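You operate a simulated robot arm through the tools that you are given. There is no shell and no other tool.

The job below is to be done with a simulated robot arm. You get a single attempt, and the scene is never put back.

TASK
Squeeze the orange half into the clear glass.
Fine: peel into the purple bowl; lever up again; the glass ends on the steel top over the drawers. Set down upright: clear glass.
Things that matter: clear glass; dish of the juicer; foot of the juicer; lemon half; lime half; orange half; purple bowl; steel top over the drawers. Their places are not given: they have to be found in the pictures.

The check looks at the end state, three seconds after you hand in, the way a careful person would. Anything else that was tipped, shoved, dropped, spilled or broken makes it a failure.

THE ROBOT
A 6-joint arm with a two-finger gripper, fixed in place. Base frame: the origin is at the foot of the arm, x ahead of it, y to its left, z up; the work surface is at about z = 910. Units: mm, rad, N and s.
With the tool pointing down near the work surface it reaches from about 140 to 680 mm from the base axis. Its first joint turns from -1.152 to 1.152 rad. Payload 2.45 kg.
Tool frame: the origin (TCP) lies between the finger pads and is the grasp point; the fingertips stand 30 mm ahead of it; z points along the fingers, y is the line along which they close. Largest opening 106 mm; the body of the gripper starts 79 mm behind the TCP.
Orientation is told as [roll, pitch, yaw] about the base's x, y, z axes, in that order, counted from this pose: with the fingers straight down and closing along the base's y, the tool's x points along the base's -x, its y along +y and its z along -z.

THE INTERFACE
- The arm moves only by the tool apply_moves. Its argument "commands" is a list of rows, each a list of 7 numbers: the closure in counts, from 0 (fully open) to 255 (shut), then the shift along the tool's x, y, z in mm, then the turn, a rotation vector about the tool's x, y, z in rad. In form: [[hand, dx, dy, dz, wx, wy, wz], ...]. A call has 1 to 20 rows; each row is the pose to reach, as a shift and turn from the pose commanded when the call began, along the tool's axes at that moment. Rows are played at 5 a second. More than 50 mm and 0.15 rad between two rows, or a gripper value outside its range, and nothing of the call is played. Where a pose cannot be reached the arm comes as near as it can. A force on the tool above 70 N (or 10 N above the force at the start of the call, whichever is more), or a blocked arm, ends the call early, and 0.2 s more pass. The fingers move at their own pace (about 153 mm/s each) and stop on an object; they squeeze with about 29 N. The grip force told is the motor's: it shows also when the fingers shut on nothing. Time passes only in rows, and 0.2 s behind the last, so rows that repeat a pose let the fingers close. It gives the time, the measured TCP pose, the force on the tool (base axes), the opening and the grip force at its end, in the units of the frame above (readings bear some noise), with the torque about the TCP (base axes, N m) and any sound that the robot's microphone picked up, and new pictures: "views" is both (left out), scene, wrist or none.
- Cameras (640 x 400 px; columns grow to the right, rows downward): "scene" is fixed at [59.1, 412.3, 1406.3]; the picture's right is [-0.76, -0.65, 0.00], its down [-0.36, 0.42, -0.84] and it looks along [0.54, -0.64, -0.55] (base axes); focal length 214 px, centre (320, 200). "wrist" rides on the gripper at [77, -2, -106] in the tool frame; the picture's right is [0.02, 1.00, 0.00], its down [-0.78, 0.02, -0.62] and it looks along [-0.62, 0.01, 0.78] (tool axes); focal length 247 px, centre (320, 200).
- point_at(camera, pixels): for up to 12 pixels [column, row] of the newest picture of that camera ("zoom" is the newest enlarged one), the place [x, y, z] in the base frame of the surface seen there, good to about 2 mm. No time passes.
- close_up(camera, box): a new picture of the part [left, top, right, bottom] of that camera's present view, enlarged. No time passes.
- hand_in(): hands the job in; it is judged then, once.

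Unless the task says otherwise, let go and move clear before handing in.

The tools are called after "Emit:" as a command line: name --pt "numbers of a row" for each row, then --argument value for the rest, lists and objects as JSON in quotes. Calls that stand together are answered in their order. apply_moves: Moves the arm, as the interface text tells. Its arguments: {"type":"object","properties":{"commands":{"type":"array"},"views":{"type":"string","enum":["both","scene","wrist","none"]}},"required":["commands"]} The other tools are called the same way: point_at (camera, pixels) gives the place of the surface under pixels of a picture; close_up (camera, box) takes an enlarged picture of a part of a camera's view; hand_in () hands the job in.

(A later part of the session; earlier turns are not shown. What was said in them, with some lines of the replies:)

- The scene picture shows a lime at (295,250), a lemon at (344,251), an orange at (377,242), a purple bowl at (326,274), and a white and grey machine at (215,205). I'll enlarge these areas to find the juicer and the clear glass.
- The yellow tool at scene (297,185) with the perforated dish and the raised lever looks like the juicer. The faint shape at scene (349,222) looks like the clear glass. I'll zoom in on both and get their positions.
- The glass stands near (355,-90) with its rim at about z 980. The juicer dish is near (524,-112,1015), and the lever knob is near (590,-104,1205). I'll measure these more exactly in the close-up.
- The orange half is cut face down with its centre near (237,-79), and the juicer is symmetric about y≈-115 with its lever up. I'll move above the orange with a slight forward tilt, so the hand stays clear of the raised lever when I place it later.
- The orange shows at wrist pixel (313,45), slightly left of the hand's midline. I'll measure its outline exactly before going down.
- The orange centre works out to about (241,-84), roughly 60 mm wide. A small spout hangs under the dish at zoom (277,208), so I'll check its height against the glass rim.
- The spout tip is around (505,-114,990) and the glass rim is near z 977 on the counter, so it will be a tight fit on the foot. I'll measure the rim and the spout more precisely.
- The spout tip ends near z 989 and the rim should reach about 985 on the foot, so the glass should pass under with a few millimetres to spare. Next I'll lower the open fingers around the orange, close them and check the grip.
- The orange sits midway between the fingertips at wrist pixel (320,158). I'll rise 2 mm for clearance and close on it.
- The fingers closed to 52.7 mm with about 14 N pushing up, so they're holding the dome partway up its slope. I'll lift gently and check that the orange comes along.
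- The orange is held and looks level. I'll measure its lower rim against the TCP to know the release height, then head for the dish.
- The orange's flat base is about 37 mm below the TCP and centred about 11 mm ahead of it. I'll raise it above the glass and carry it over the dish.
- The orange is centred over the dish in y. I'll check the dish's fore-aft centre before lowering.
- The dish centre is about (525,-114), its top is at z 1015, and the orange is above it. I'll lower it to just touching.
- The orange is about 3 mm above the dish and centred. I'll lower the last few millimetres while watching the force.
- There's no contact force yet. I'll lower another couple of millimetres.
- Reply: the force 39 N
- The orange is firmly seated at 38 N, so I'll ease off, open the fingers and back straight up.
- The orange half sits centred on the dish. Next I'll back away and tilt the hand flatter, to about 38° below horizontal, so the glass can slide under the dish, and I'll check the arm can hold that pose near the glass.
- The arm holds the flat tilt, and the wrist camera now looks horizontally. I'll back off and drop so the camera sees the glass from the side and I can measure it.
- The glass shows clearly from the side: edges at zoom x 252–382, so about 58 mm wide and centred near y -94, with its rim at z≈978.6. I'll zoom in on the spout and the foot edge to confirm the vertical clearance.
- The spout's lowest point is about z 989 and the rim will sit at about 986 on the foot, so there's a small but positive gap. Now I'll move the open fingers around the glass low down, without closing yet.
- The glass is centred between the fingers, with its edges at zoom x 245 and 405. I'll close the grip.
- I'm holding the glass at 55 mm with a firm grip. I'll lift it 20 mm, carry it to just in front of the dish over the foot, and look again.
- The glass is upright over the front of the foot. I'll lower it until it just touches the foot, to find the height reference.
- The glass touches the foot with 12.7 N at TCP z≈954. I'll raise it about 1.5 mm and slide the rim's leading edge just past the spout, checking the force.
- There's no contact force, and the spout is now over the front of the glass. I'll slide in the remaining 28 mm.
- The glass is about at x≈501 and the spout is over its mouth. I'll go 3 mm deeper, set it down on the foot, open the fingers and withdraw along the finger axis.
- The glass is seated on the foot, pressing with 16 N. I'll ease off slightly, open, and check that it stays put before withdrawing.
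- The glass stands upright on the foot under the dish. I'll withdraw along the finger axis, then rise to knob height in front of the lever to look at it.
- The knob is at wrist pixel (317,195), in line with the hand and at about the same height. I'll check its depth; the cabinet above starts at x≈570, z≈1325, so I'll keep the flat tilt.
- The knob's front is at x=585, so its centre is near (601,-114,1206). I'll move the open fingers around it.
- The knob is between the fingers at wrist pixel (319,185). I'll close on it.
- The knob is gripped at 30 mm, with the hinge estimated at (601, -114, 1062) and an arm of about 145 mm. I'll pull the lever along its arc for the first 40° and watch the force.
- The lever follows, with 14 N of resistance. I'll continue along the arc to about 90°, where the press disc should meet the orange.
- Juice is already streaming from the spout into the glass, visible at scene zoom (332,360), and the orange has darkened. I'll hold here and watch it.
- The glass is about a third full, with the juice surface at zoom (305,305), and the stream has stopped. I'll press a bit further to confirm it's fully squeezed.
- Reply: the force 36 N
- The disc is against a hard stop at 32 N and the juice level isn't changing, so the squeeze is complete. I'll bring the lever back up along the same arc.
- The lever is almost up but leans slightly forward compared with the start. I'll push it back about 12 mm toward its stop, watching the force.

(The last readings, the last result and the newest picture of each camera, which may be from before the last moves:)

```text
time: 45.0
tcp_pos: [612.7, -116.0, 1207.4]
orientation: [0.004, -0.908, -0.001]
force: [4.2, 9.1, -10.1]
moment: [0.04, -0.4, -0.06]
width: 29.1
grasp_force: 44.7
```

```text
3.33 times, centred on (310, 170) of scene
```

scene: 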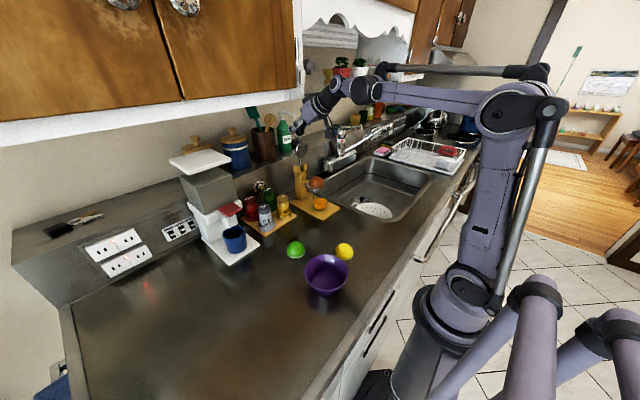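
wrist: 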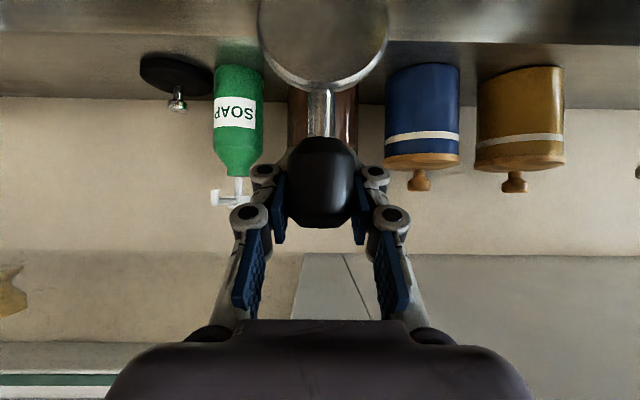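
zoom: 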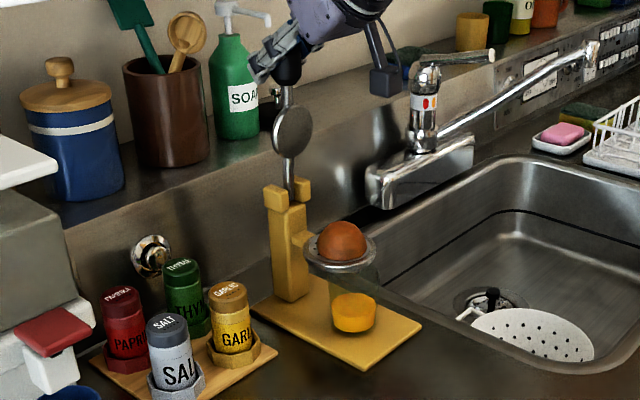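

The disc is back at its original picture position, (292,130) in this zoom. I'll open the fingers and see whether the lever stays.

Emit:
apply_moves --pt "200 0 0 0 0 0 0" --pt "100 0 0 0 0 0 0" --pt "0 0 0 0 0 0 0" --pt "0 0 0 0 0 0 0" --pt "0 0 0 0 0 0 0"

Emit:
close_up --camera "scene" --box '[270, 110, 350, 230]'

Emit:
point_at --camera "wrist" --pixels '[[320, 180], [320, 200], [320, 170], [320, 110], [320, 40], [320, 60]]'

```text
time: 46.2
tcp_pos: [612.4, -116.2, 1207.9]
orientation: [0.002, -0.906, -0.001]
force: [0.0, -1.1, -0.2]
moment: [0.04, 0.02, -0.03]
width: 106.0
grasp_force: 0.1
```

scene: 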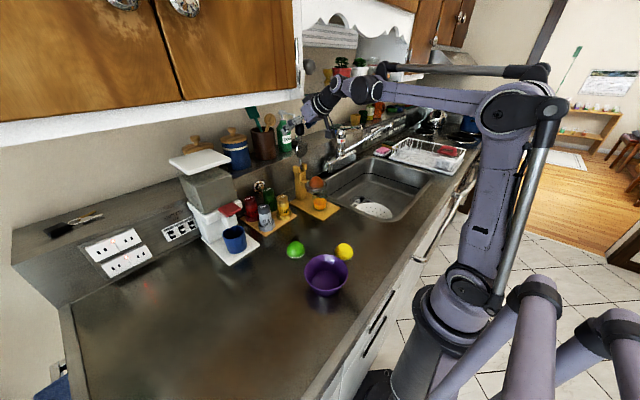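
wrist: 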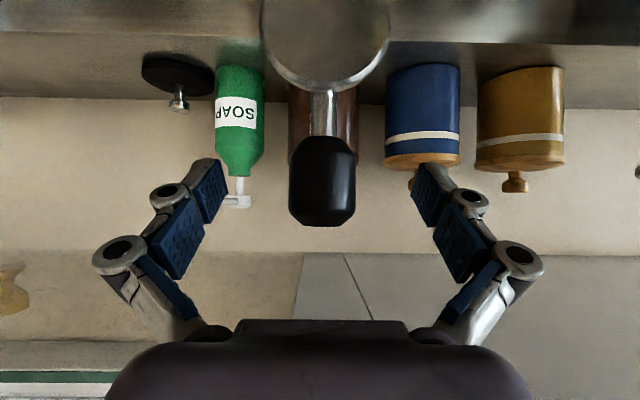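

```text
3.33 times, centred on (310, 170) of scene
```

zoom: 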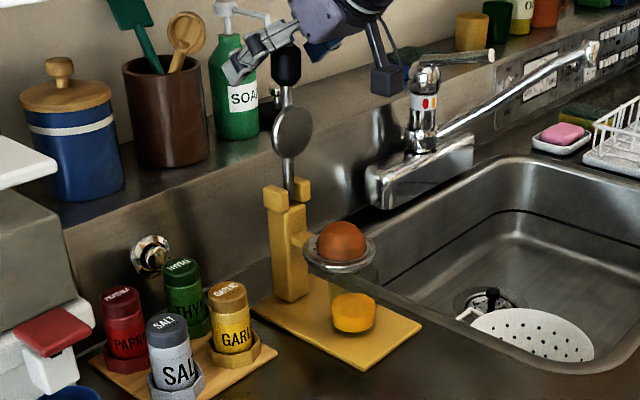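

```text
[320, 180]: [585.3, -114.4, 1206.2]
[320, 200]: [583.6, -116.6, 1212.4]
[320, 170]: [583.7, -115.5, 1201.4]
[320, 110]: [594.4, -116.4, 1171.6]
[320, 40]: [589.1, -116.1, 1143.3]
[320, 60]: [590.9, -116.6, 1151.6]
```

The knob front is back at x≈584.5, exactly as at the start, so the lever is up. I'll withdraw straight back and return to the steeper tilt used for the orange.

Emit:
apply_moves --pt "0 20 0 -26 0 0 0" --pt "0 45 0 -57 0 0 0" --pt "0 70 0 -89 0 0 0" --pt "0 95 0 -121 0 0 0" --pt "0 118 0 -151 0 0 0" --pt "0 118 0 -151 0 0.13 0" --pt "0 118 0 -151 0 0.26 0" --pt "0 118 0 -151 0 0.4 0" --pt "0 118 0 -151 0 0.553 0" --pt "0 118 0 -151 0 0.553 0"

Emit:
close_up --camera "wrist" --box '[220, 0, 420, 160]'

Emit:
close_up --camera "scene" --box '[284, 160, 348, 220]'

```text
refused: row 9 steps farther than a row can; nothing moved
```

```text
2.50 times, centred on (320, 80) of wrist
```

zoom: 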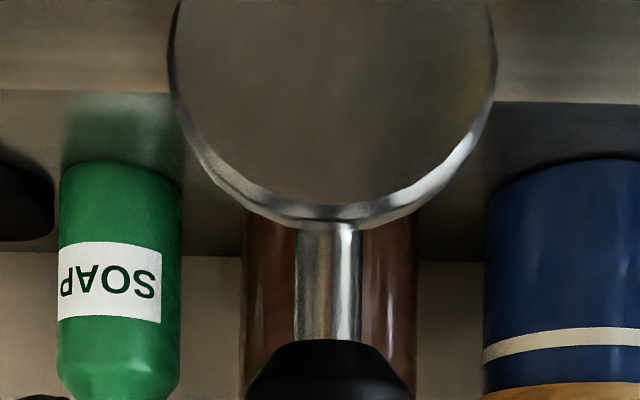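

```text
6.67 times, centred on (316, 190) of scene
```

zoom: 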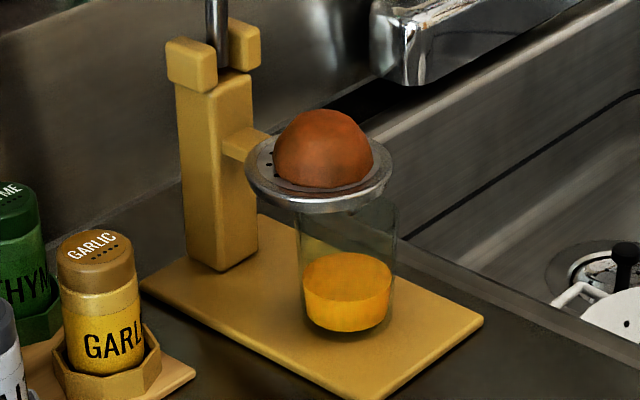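

The last turn step was 0.153 rad, just over the 0.15 limit, so nothing moved. I'll resend it with smaller turn steps.

Emit:
apply_moves --pt "0 20 0 -26 0 0 0" --pt "0 45 0 -57 0 0 0" --pt "0 70 0 -89 0 0 0" --pt "0 95 0 -121 0 0 0" --pt "0 118 0 -151 0 0 0" --pt "0 118 0 -151 0 0.11 0" --pt "0 118 0 -151 0 0.22 0" --pt "0 118 0 -151 0 0.33 0" --pt "0 118 0 -151 0 0.44 0" --pt "0 118 0 -151 0 0.553 0" --pt "0 118 0 -151 0 0.553 0"

Emit:
close_up --camera "wrist" --box '[220, 0, 420, 160]'

Emit:
close_up --camera "scene" --box '[284, 110, 348, 220]'

```text
time: 48.6
tcp_pos: [419.6, -116.2, 1207.4]
orientation: [0.002, -0.35, 0.001]
force: [-2.0, 0.3, -0.3]
moment: [0.0, -0.01, -0.01]
width: 106.0
grasp_force: 0.0
```

scene: 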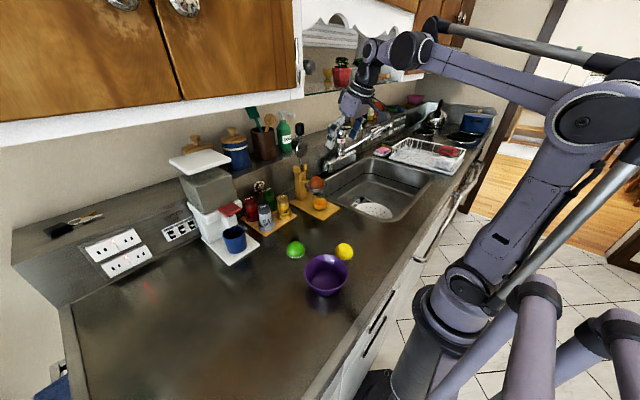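
wrist: 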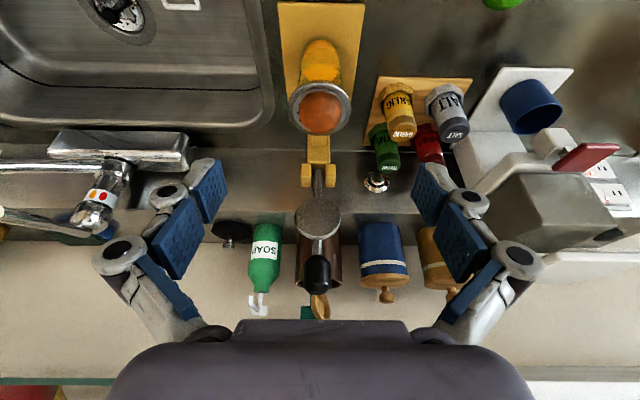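

```text
2.50 times, centred on (320, 80) of wrist
```

zoom: 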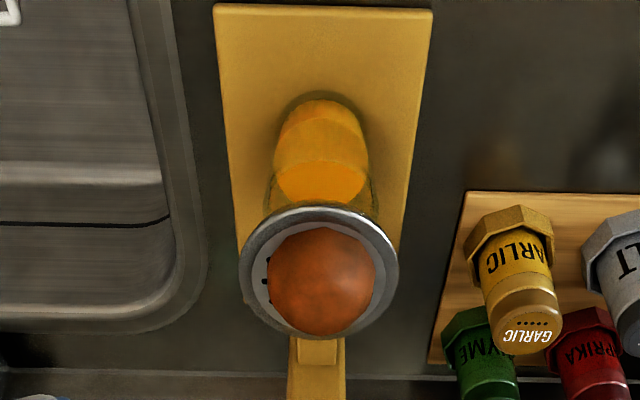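

```text
3.64 times, centred on (316, 165) of scene
```

zoom: 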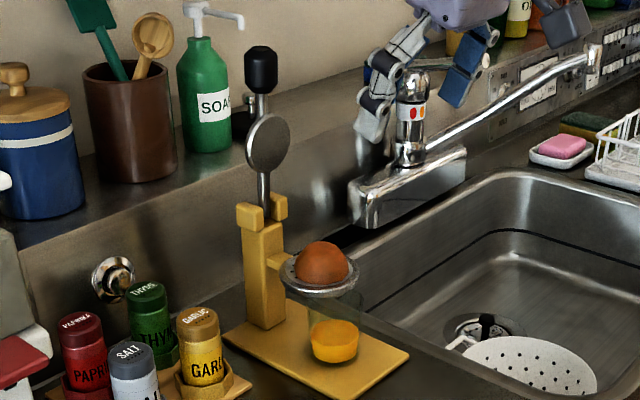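

The lever stands up and the peel sits on the dish, showing in the wrist picture at (321,113). I'll measure the peel's shape.

Emit:
point_at --camera "wrist" --pixels '[[321, 113], [321, 95], [321, 130], [302, 112], [340, 112], [308, 100], [334, 100]]'

Emit:
point_at --camera "scene" --pixels '[[316, 178], [316, 186], [311, 183], [322, 183], [316, 181], [316, 189]]'

```text
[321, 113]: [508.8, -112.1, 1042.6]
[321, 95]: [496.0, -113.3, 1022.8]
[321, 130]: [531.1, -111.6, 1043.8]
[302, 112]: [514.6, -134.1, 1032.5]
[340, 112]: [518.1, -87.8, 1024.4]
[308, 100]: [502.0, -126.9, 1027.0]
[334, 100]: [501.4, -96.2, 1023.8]
```

```text
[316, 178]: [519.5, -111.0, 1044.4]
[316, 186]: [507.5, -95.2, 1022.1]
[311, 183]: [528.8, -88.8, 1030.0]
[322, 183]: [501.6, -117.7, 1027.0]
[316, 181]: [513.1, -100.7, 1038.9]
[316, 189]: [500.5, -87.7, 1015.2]
```

The peel is centred near (520,-112), with its top at z≈1044. I'll move above it, then lower the open fingers around it.

Emit:
apply_moves --pt "0 -13 1 31 0 0 0" --pt "0 -26 2 61 0 0 0" --pt "0 -39 3 92 0 0 0" --pt "0 -51.5 3.7 122.5 0 0 0" --pt "0 -43 3.7 145 0 0 0" --pt "0 -36 3.7 165 0 0 0" --pt "0 -31.4 3.7 177.4 0 0 0" --pt "0 -31.4 3.7 177.4 0 0 0"

Emit:
close_up --camera "scene" --box '[290, 160, 354, 205]'

Emit:
close_up --camera "wrist" --box '[220, 80, 420, 240]'

```text
time: 50.4
tcp_pos: [511.1, -112.0, 1050.9]
orientation: [0.002, -0.352, -0.001]
force: [-0.1, 0.2, 1.0]
moment: [0.02, 0.03, 0.02]
width: 106.1
grasp_force: 0.0
```

scene: 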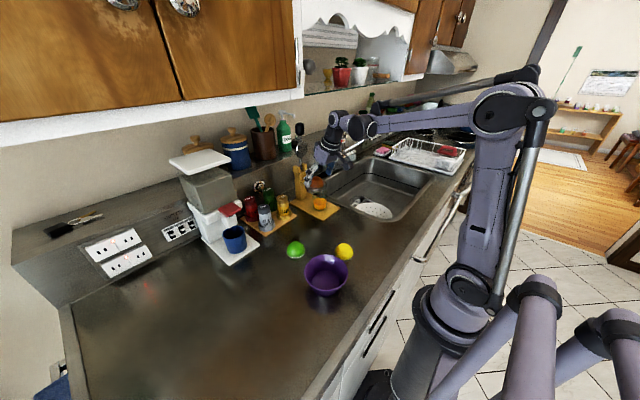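
wrist: 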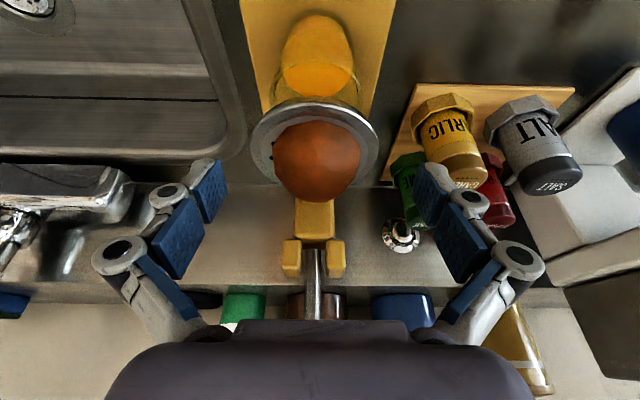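

```text
8.89 times, centred on (322, 182) of scene
```

zoom: 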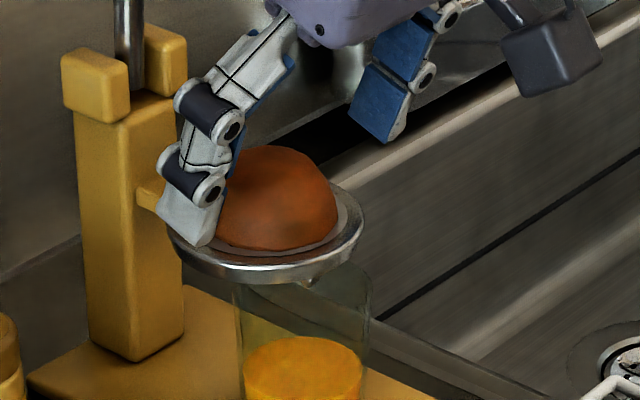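

```text
2.50 times, centred on (320, 160) of wrist
```

zoom: 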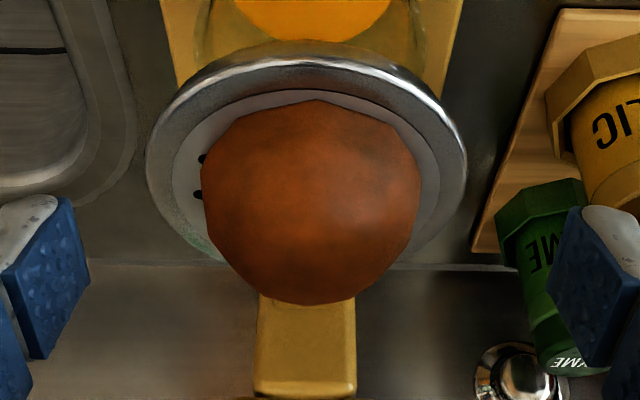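

The peel is centred between the fingers. I'll close gently and check the force.

Emit:
apply_moves --pt "60 0 -1 0 0 0 0" --pt "100 0 -1 0 0 0 0" --pt "125 0 -1 0 0 0 0" --pt "160 0 -1 0 0 0 0" --pt "255 0 -1 0 0 0 0" --pt "255 0 -1 0 0 0 0" --views "wrist"

Emit:
close_up --camera "scene" --box '[290, 160, 354, 205]'

```text
time: 51.8
tcp_pos: [510.5, -112.2, 1050.3]
orientation: [0.001, -0.354, 0.0]
force: [-0.8, 0.2, 3.1]
moment: [0.0, 0.02, 0.02]
width: 52.2
grasp_force: 28.9
```

wrist: 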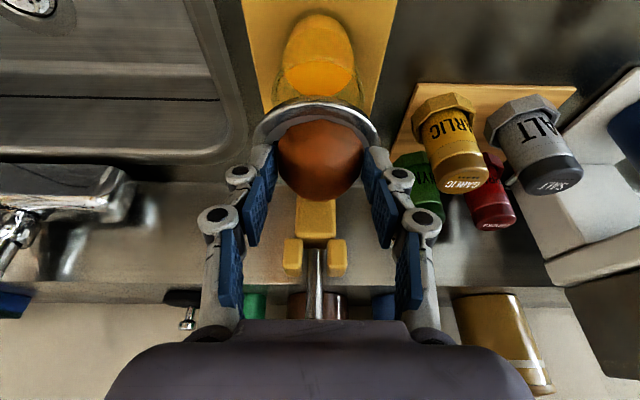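

```text
8.89 times, centred on (322, 182) of scene
```

zoom: 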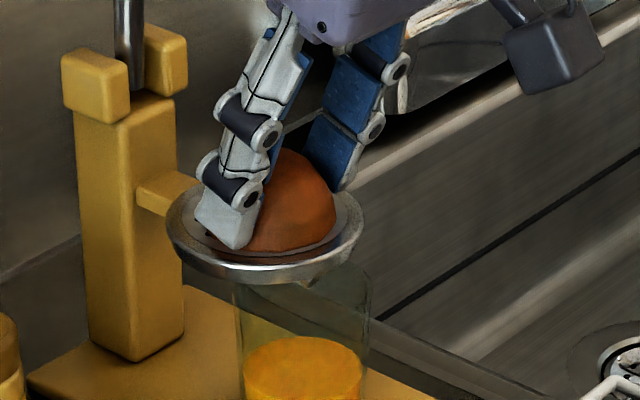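

The peel is gripped at 52 mm with almost no reaction on the dish. I'll lift it and carry it high over the counter to above the purple bowl near (273,134).

Emit:
apply_moves --pt "255 -5 0 -14 0 0 0" --pt "255 -14 0 -40 0 0 0" --pt "255 -27.4 0 -75.1 0 0 0" --pt "255 1.7 30.7 -85.7 0 0 0" --pt "255 30.8 61.4 -96.4 0 0 0" --pt "255 60 92.1 -107 0 0 0" --pt "255 89.1 122.8 -117.7 0 0 0" --pt "255 118.2 153.4 -128.3 0 0 0" --pt "255 147.3 184.1 -138.9 0 0 0" --pt "255 176.4 214.8 -149.6 0 0 0" --pt "255 205.5 245.5 -160.2 0 0 0" --pt "255 205.5 245.5 -160.2 0 0 0"

Emit:
close_up --camera "scene" --box '[270, 170, 380, 310]'

Emit:
point_at --camera "wrist" --pixels '[[320, 150], [320, 50], [250, 60], [390, 60], [320, 110], [270, 30], [370, 30]]'

```text
time: 54.4
tcp_pos: [262.1, 131.9, 1129.8]
orientation: [0.003, -0.353, -0.001]
force: [-0.6, 0.0, -0.1]
moment: [0.01, -0.03, -0.02]
width: 52.3
grasp_force: 28.6
```

scene: 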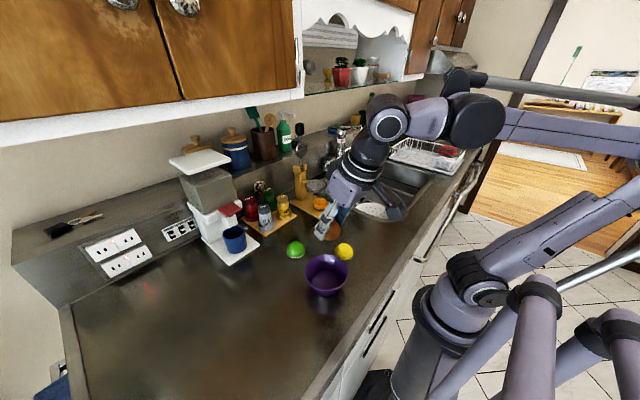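
wrist: 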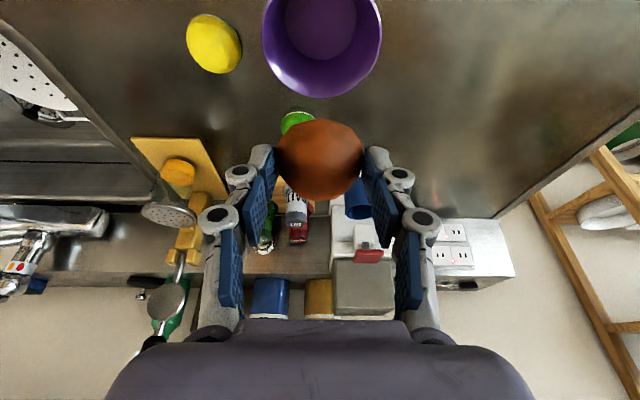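

```text
2.86 times, centred on (325, 240) of scene
```

zoom: 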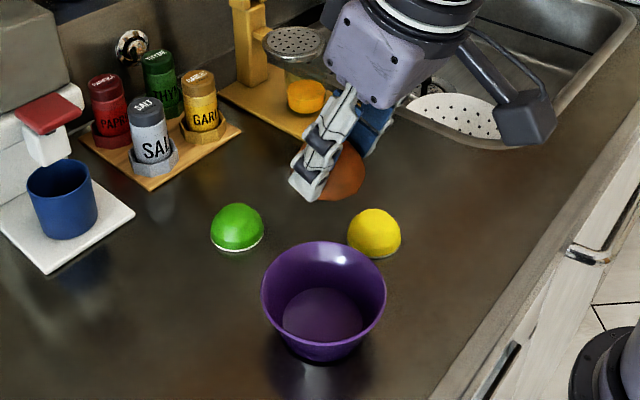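

```text
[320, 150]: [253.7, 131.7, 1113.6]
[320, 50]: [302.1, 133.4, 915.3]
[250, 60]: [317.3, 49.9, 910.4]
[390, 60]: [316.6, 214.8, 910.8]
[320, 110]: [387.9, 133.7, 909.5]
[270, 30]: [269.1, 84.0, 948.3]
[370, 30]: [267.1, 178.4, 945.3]
```

The bowl sits directly below at about (272,131), rim radius about 50 mm. I'll lower the peel into the bowl mouth.

Emit:
apply_moves --pt "255 14 0 38 0 0 0" --pt "255 28 0 76 0 0 0" --pt "255 38 0 104 0 0 0" --pt "255 45 0 122 0 0 0" --pt "255 49.4 0 135.2 0 0 0" --pt "255 49.4 0 135.2 0 0 0"

Emit:
close_up --camera "scene" --box '[280, 220, 376, 310]'

Emit:
close_up --camera "wrist" --box '[220, 60, 420, 220]'

```text
time: 55.8
tcp_pos: [264.8, 131.2, 986.5]
orientation: [0.002, -0.354, 0.0]
force: [-0.3, 0.8, -0.8]
moment: [-0.01, 0.0, 0.03]
width: 52.1
grasp_force: 29.3
```

scene: 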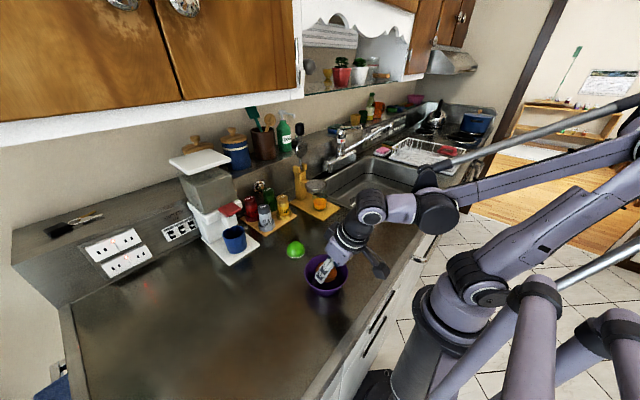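
wrist: 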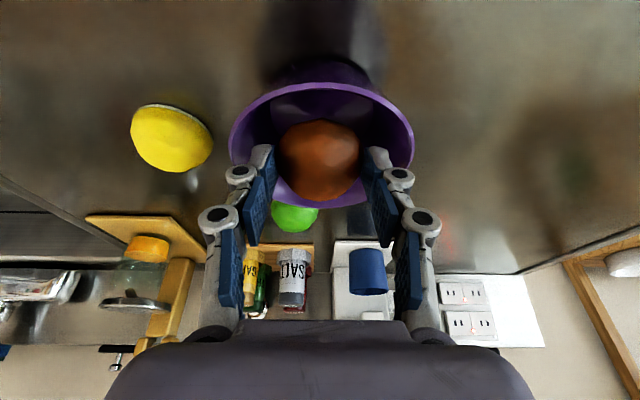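

```text
4.44 times, centred on (328, 265) of scene
```

zoom: 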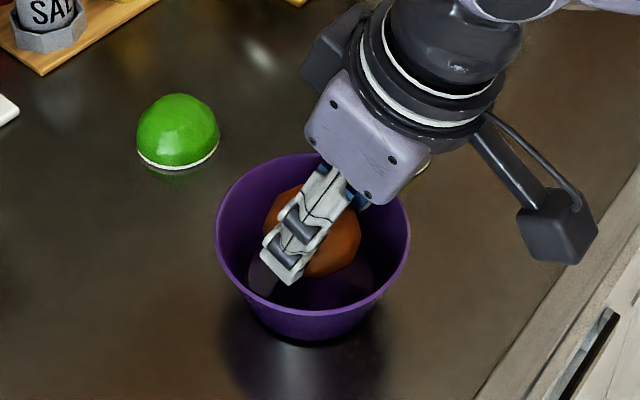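

```text
2.50 times, centred on (320, 140) of wrist
```

zoom: 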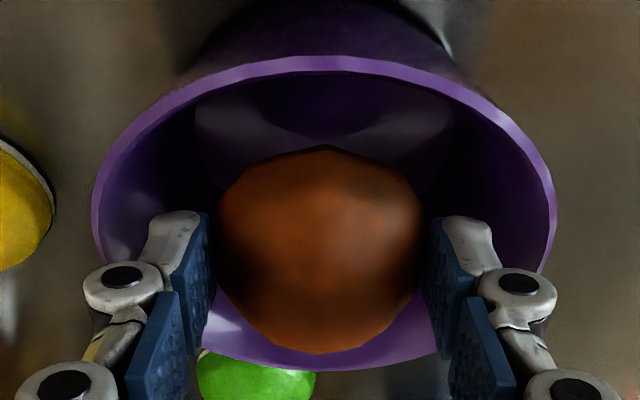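

The peel is well inside the bowl mouth, with room around the fingers. I'll lower it a little more and open just enough to release it, then rise straight out.

Emit:
apply_moves --pt "255 2 0 5 0 0 0" --pt "255 2.7 0 7.5 0 0 0" --pt "110 2.7 0 7.5 0 0 0" --pt "98 2.7 0 7.5 0 0 0" --pt "98 2.7 0 7.5 0 0 0" --pt "98 2.7 0 7.5 0 0 0"

Emit:
close_up --camera "scene" --box '[280, 220, 376, 310]'

```text
time: 57.2
tcp_pos: [263.7, 131.5, 978.7]
orientation: [0.002, -0.353, 0.0]
force: [-0.1, 0.6, 0.5]
moment: [0.03, -0.05, 0.03]
width: 64.9
grasp_force: 0.0
```

scene: 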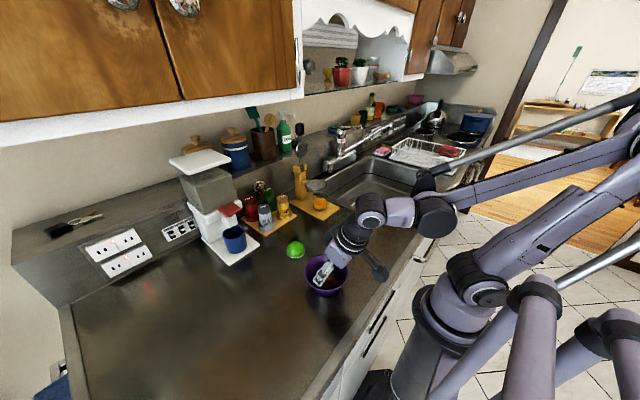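
wrist: 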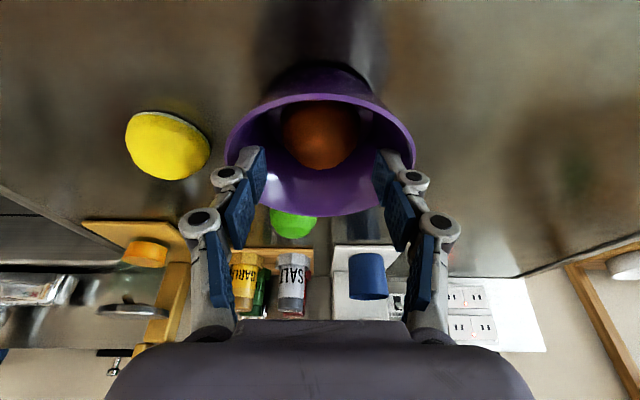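

```text
4.44 times, centred on (328, 265) of scene
```

zoom: 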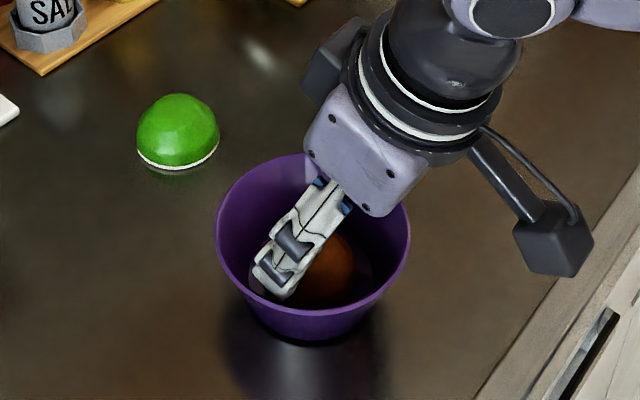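

The peel is lying in the bowl. I'll rise straight up, then swing over to in front of the juicer and return to the flat tilt for the glass.

Emit:
apply_moves --pt "98 -12 0 -33 0 0 0" --pt "98 -26 0 -70 0 0 0" --pt "60 -39 0 -105 0 0 0" --pt "0 -51.9 0 -140.7 0 0 0" --pt "0 -64.8 -35 -136 0 -0.079 0" --pt "0 -77.6 -70 -131.2 0 -0.158 0" --pt "0 -90.5 -105 -126.5 0 -0.237 0" --pt "0 -103.4 -140 -121.7 0 -0.316 0" --pt "0 -116.3 -175 -117 0 -0.395 0" --pt "0 -129.1 -210 -112.2 0 -0.474 0" --pt "0 -142 -245 -107.5 0 -0.553 0" --pt "0 -142 -245 -107.5 0 -0.553 0"

Emit:
close_up --camera "scene" --box '[280, 170, 376, 310]'

Emit:
close_up --camera "wrist" --box '[220, 0, 420, 160]'

```text
time: 59.8
tcp_pos: [360.5, -113.0, 1128.8]
orientation: [0.003, -0.908, 0.0]
force: [0.2, 0.6, 0.3]
moment: [0.0, -0.03, 0.02]
width: 105.7
grasp_force: 0.0
```

scene: 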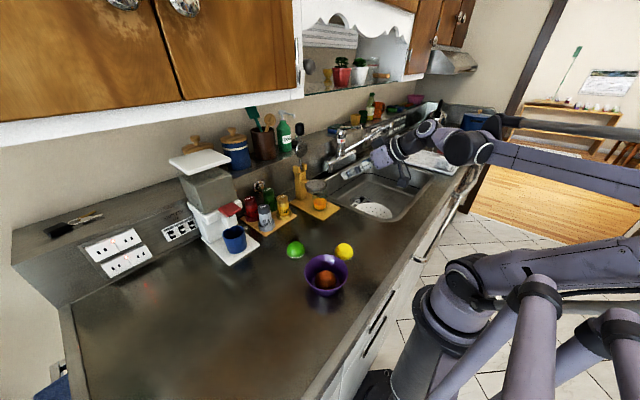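
wrist: 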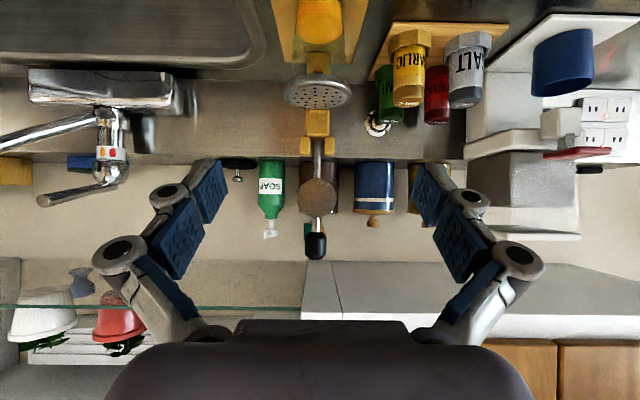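

```text
2.86 times, centred on (328, 240) of scene
```

zoom: 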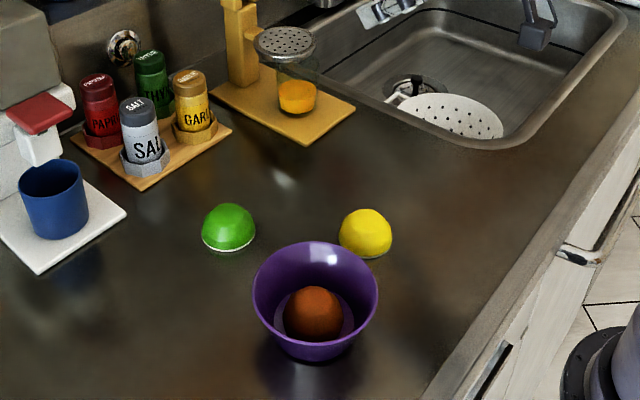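

```text
2.50 times, centred on (320, 80) of wrist
```

zoom: 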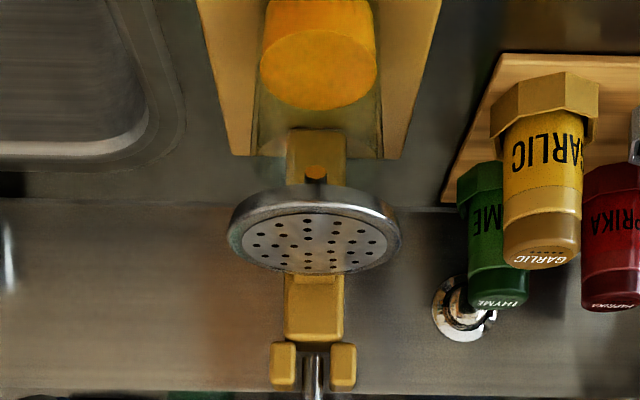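

The peel sits in the bowl, the lever is up, and the glass holds the juice. Before moving the glass, I'll look at the counter front to see which part of the top is over the drawers.

Emit:
close_up --camera "scene" --box '[310, 230, 440, 400]'

Emit:
close_up --camera "scene" --box '[360, 130, 490, 290]'

Emit:
point_at --camera "scene" --pixels '[[376, 320], [378, 340], [335, 380], [390, 290], [420, 245], [440, 225], [100, 350], [200, 370], [60, 310], [360, 300], [400, 250], [402, 268]]'

```text
2.35 times, centred on (375, 315) of scene
```

zoom: 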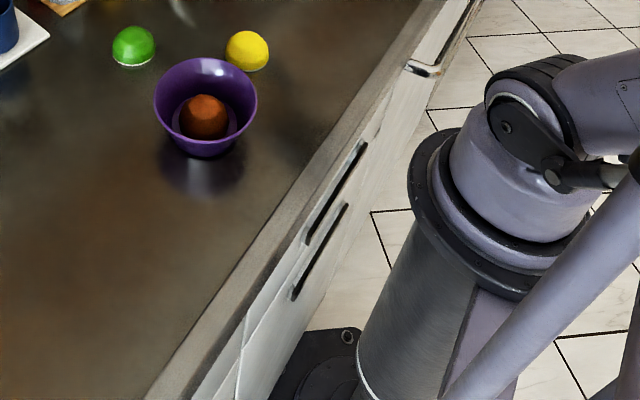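

```text
2.50 times, centred on (425, 210) of scene
```

zoom: 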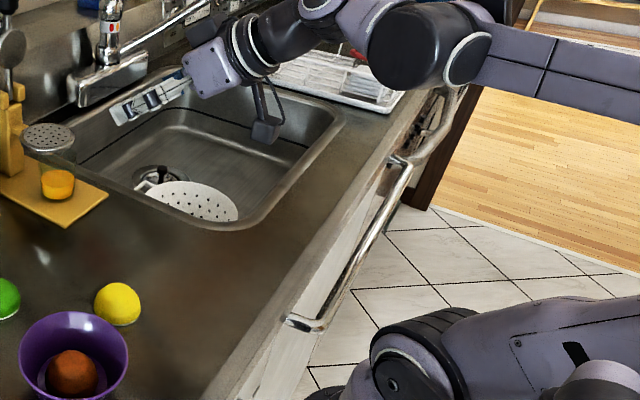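

```text
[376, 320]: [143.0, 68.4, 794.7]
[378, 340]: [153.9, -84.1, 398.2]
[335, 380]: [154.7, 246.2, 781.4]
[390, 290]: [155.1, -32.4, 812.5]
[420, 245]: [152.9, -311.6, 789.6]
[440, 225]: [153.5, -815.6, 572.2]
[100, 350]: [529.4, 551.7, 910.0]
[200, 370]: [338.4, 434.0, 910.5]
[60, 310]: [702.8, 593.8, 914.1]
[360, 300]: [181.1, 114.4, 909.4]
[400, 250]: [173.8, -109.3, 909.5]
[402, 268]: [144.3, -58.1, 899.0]
```

The drawer handles span roughly y -66 to 100, so I'll set the glass on the clear steel near (390,-50). First I'll re-approach it along the same finger-axis path I used to withdraw.

Emit:
apply_moves --pt "0 19 -1 29 0 0 0" --pt "0 37 -2 58 0 0 0" --pt "0 55.9 -2 87.6 0 0 0" --pt "0 55.9 -2 120 0 0 0" --pt "0 55.9 -2 152 0 0 0" --pt "0 55.9 -2 180 0 0 0" --pt "0 55.9 -2 200 0 0 0" --pt "0 55.9 -2 212 0 0 0" --pt "0 55.9 -2 212 0 0 0"

Emit:
close_up --camera "scene" --box '[290, 165, 370, 225]'

Emit:
close_up --camera "wrist" --box '[200, 60, 440, 260]'

```text
time: 61.8
tcp_pos: [491.4, -114.3, 955.8]
orientation: [0.001, -0.904, -0.001]
force: [-0.8, 0.2, -0.7]
moment: [0.01, 0.01, -0.01]
width: 105.9
grasp_force: 0.1
```

scene: 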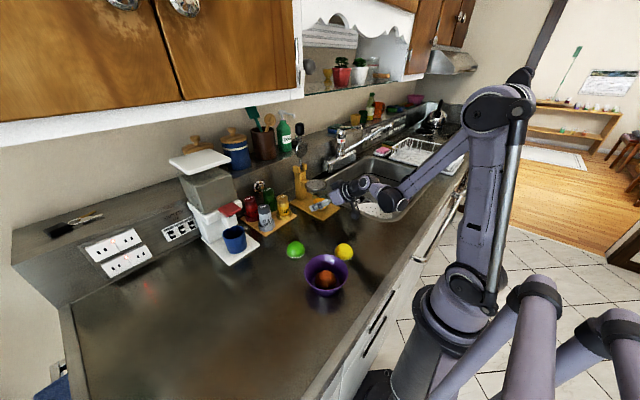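
wrist: 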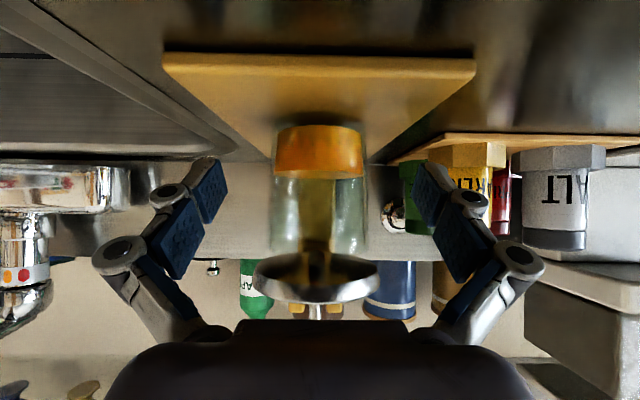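

```text
6.67 times, centred on (330, 195) of scene
```

zoom: 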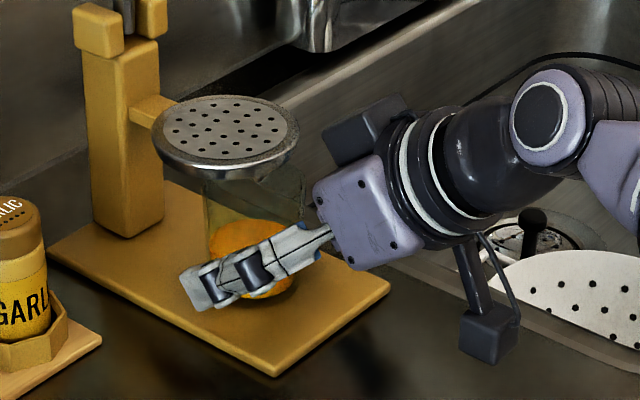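

```text
2.00 times, centred on (320, 160) of wrist
```

zoom: 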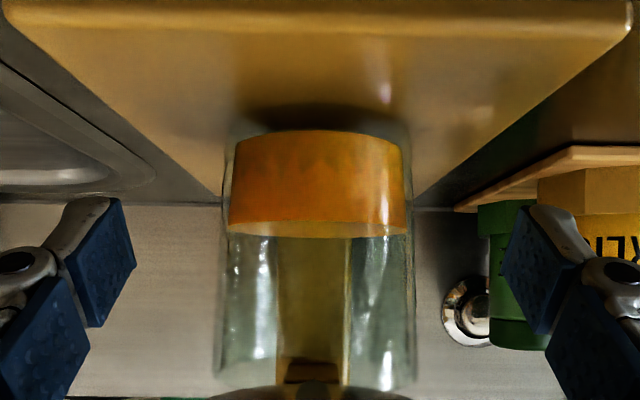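

The glass, a third full of orange juice, is centred between the fingers. I'll move in 3 mm and close.

Emit:
apply_moves --pt "0 0.4 0 2.8 0 0 0" --pt "60 0.4 0 2.8 0 0 0" --pt "100 0.4 0 2.8 0 0 0" --pt "120 0.4 0 2.8 0 0 0" --pt "160 0.4 0 2.8 0 0 0" --pt "255 0.4 0 2.8 0 0 0" --pt "255 0.4 0 2.8 0 0 0" --views "wrist"

```text
time: 63.4
tcp_pos: [493.4, -113.4, 952.0]
orientation: [0.003, -0.905, -0.001]
force: [-1.3, -0.3, 1.5]
moment: [0.02, 0.03, -0.02]
width: 54.9
grasp_force: 28.7
```

wrist: 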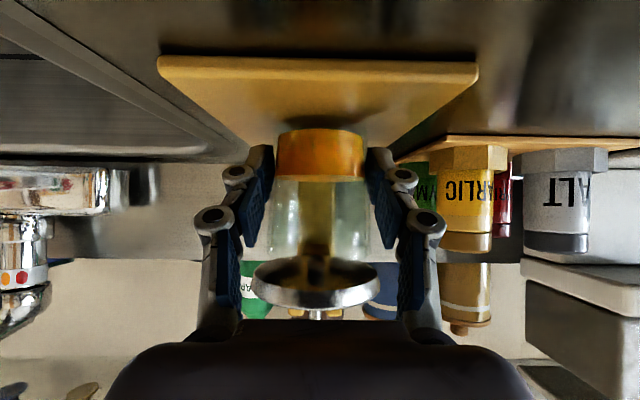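

The glass is gripped at 55 mm. I'll lift it about 1.3 mm to stay under the spout and slide it out slowly to avoid sloshing.

Emit:
apply_moves --pt "255 -0.5 0 -0.4 0 0 0" --pt "255 -1 0 -0.8 0 0 0" --pt "255 2 0 -4.7 0 0 0" --pt "255 6 0 -9.8 0 0 0" --pt "255 11 0 -16.2 0 0 0" --pt "255 16 0 -22.5 0 0 0" --pt "255 21 0 -29 0 0 0" --pt "255 26 0 -35.3 0 0 0" --pt "255 31 0 -41.6 0 0 0" --pt "255 34.5 0 -46 0 0 0" --pt "255 36 0 -48 0 0 0" --pt "255 36 0 -48 0 0 0"

Emit:
close_up --camera "scene" --box '[290, 165, 370, 225]'

```text
time: 66.0
tcp_pos: [433.1, -114.4, 953.2]
orientation: [0.002, -0.905, -0.001]
force: [0.5, 1.1, -0.3]
moment: [0.01, 0.01, 0.0]
width: 55.4
grasp_force: 28.7
```

scene: 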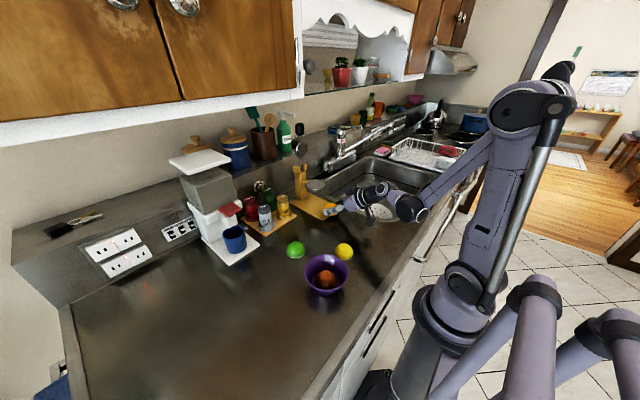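
wrist: 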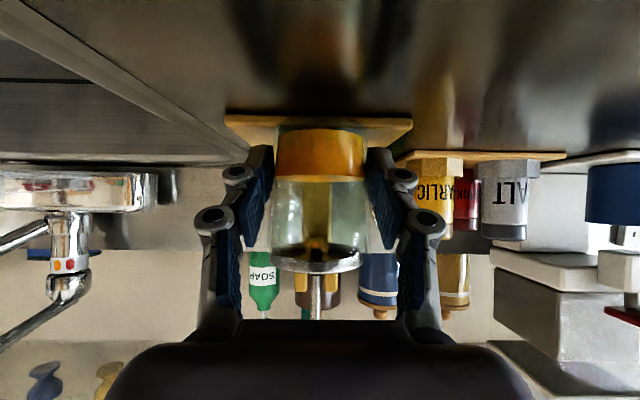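

```text
6.67 times, centred on (330, 195) of scene
```

zoom: 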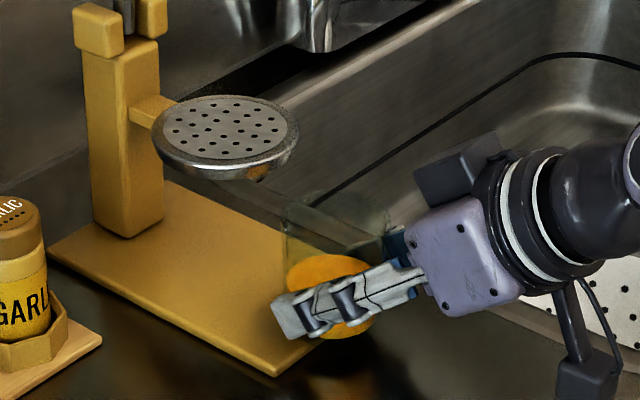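

The glass is clear of the dish. I'll lift it 15 mm and carry it slowly to above (390,-50).

Emit:
apply_moves --pt "255 -3 0 -2.3 0 0 0" --pt "255 -7 0 -5.5 0 0 0" --pt "255 -11.8 0 -9.3 0 0 0" --pt "255 -9.5 4 -12.2 0 0 0" --pt "255 -6 11 -16.7 0 0 0" --pt "255 -2 19 -21.9 0 0 0" --pt "255 2.5 27.5 -27.7 0 0 0" --pt "255 7 36 -33.4 0 0 0" --pt "255 11.5 44 -39 0 0 0" --pt "255 16 52.5 -45 0 0 0" --pt "255 19.5 59 -49.3 0 0 0" --pt "255 22.1 64 -52.6 0 0 0" --pt "255 22.1 64 -52.6 0 0 0"

Emit:
close_up --camera "scene" --box '[290, 185, 402, 265]'

```text
time: 68.8
tcp_pos: [378.7, -50.9, 967.6]
orientation: [0.001, -0.906, -0.003]
force: [0.0, 0.2, -2.0]
moment: [0.01, 0.0, 0.0]
width: 55.4
grasp_force: 29.4
```

scene: 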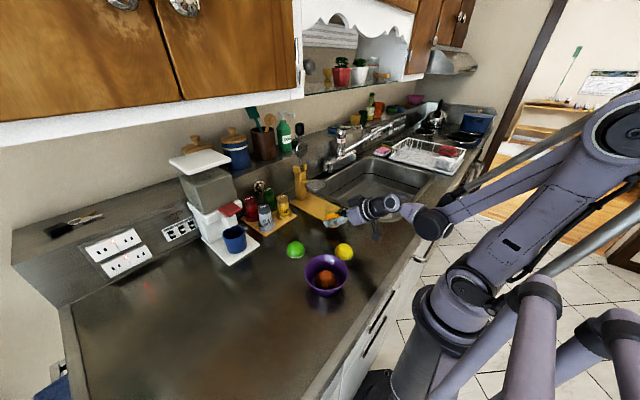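
wrist: 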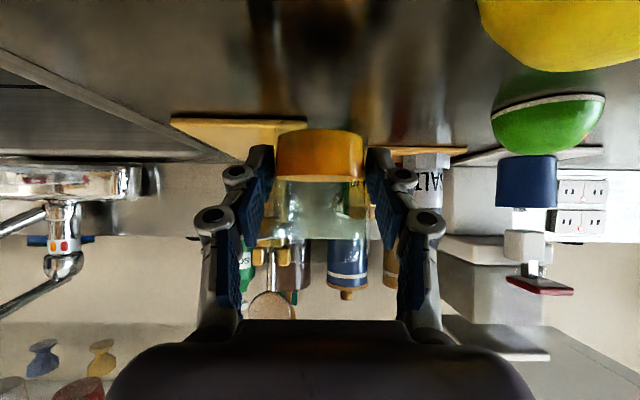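

```text
5.00 times, centred on (346, 225) of scene
```

zoom: 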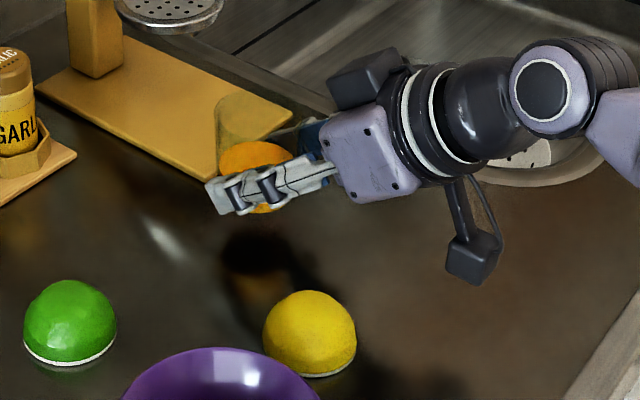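

The glass hangs level over the clear steel. I'll lower it gently until it touches.

Emit:
apply_moves --pt "255 4.7 0 3.7 0 0 0" --pt "255 9.4 0 7.4 0 0 0" --pt "255 13.4 0 10.5 0 0 0" --pt "255 15.7 0 12.3 0 0 0" --pt "255 16.5 0 13 0 0 0" --pt "255 17.3 0 13.6 0 0 0" --pt "255 17.3 0 13.6 0 0 0" --views "none"

```text
time: 70.4
tcp_pos: [378.6, -49.8, 946.3]
orientation: [0.002, -0.905, -0.002]
force: [0.2, 0.5, -1.6]
moment: [0.01, 0.0, 0.0]
width: 55.2
grasp_force: 29.2
```

There's no contact yet at TCP z 946. I'll step down another couple of millimetres.

Emit:
apply_moves --pt "255 0.6 0 0.45 0 0 0" --pt "255 1.2 0 0.9 0 0 0" --pt "255 1.6 0 1.3 0 0 0" --pt "255 1.6 0 1.3 0 0 0" --views "none"

Emit:
close_up --camera "scene" --box '[310, 195, 374, 240]'

```text
time: 71.4
tcp_pos: [379.6, -51.5, 944.0]
orientation: [0.002, -0.908, -0.001]
force: [-1.9, -1.1, 6.9]
moment: [0.06, 0.07, 0.04]
width: 55.1
grasp_force: 29.1
```

```text
8.89 times, centred on (342, 218) of scene
```

zoom: 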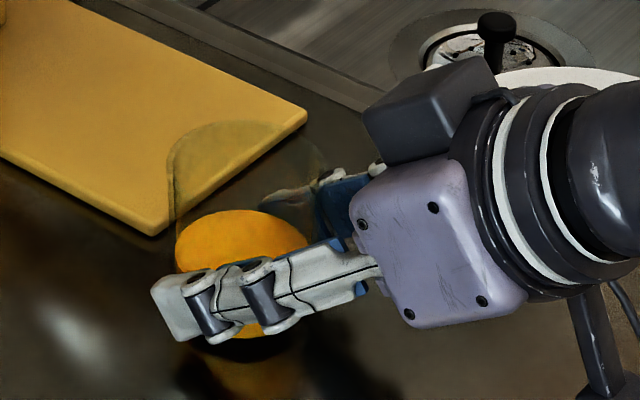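

The glass has touched down with about 7 N. I'll open the fingers and check that it stands still.

Emit:
apply_moves --pt "200 0 0 0 0 0 0" --pt "118 0 0 0 0 0 0" --pt "100 0 0 0 0 0 0" --pt "50 0 0 0 0 0 0" --pt "0 0 0 0 0 0 0" --pt "0 0 0 0 0 0 0"

Emit:
close_up --camera "wrist" --box '[160, 0, 480, 260]'

```text
time: 72.8
tcp_pos: [377.8, -50.1, 943.8]
orientation: [0.002, -0.906, -0.001]
force: [-0.4, -0.2, -0.7]
moment: [0.02, 0.02, -0.01]
width: 105.6
grasp_force: 0.1
```

scene: 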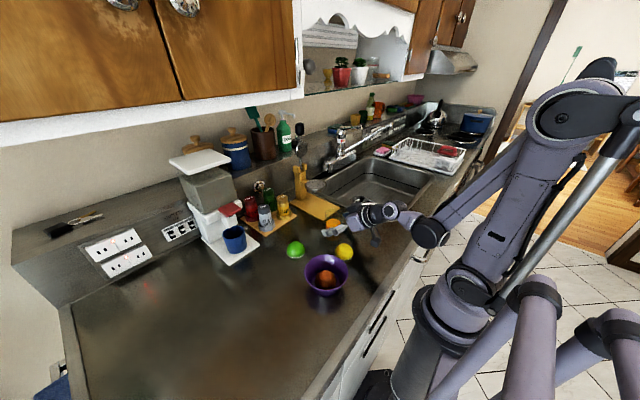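
wrist: 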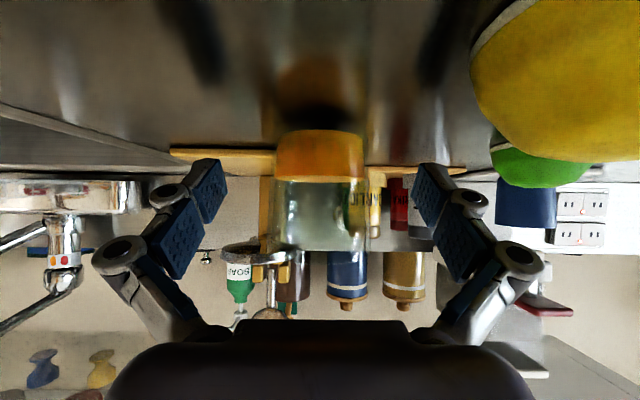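

```text
1.54 times, centred on (320, 130) of wrist
```

zoom: 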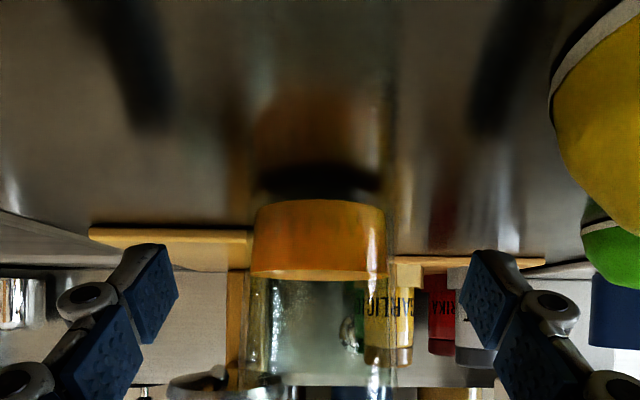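

The glass stands free and upright. I'll withdraw along the finger axis and then lift clear.

Emit:
apply_moves --pt "0 0 0 -20 0 0 0" --pt "0 0 0 -50 0 0 0" --pt "0 0 0 -85 0 0 0" --pt "0 0 0 -115 0 0 0" --pt "0 -30 0 -140 0 0 0" --pt "0 -65 0 -167 0 0 0" --pt "0 -100 0 -194 0 0 0" --pt "0 -135 0 -222 0 0 0" --pt "0 -135 0 -222 0 0 0"

Emit:
close_up --camera "scene" --box '[270, 180, 400, 300]'

Emit:
close_up --camera "scene" --box '[260, 110, 370, 220]'

```text
time: 74.8
tcp_pos: [291.0, -51.2, 1187.9]
orientation: [0.003, -0.904, 0.0]
force: [0.3, 0.1, 0.1]
moment: [0.0, 0.01, -0.05]
width: 105.9
grasp_force: 0.1
out of reach, approached as far as the arm can: row 4, 5, 6, 7, 8, 9
```

scene: 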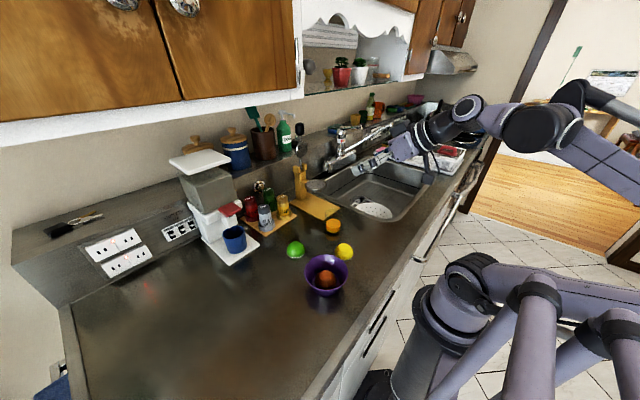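
wrist: 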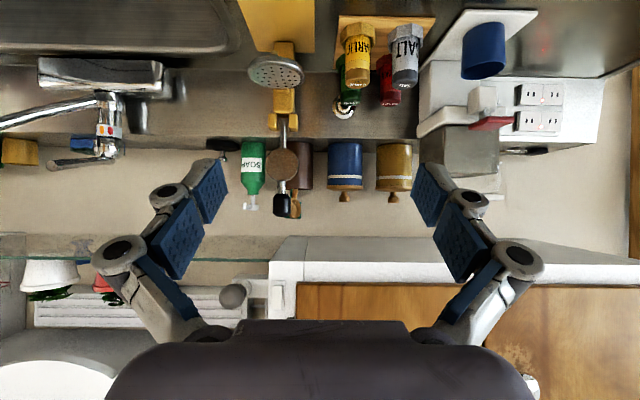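

```text
3.33 times, centred on (335, 240) of scene
```

zoom: 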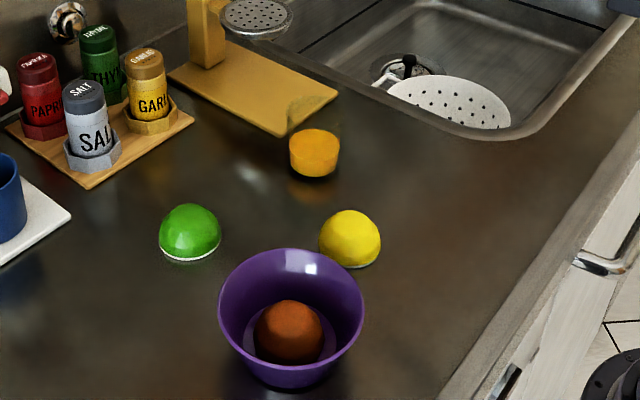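

```text
3.64 times, centred on (315, 165) of scene
```

zoom: 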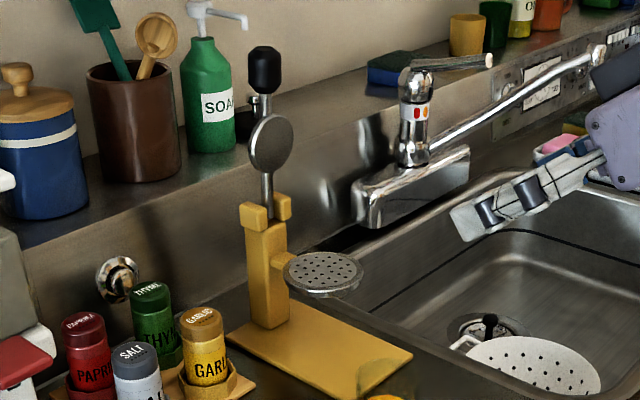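

The last pictures show the glass upright with its juice at zoom (315,150) on the steel top, and the peel in the purple bowl. The lever is up, the lemon and lime are where they were, and I see no spills. The arm is clear, so I'm handing in.

Emit:
hand_in

```text
The job is handed in.
```

The orange half is squeezed and the job is handed in; I don't have the verdict of the check. This is how the last pictures showed things before I handed in:

- **Glass:** it stands upright on the steel top over the drawers, near (390, -50), about a third full of juice. I took the drawers' extent from their handles, which run from about y -66 to 100.
- **Squeeze:** I pressed the lever to its hard stop, and no more juice came out.
- **Peel:** it lies in the purple bowl.
- **Lever:** it is up again; the knob measured within a millimetre of its starting position when I let go.
- **Everything else:** the lemon and lime are where they were, and I saw no spills. The gripper is empty and clear of everything.
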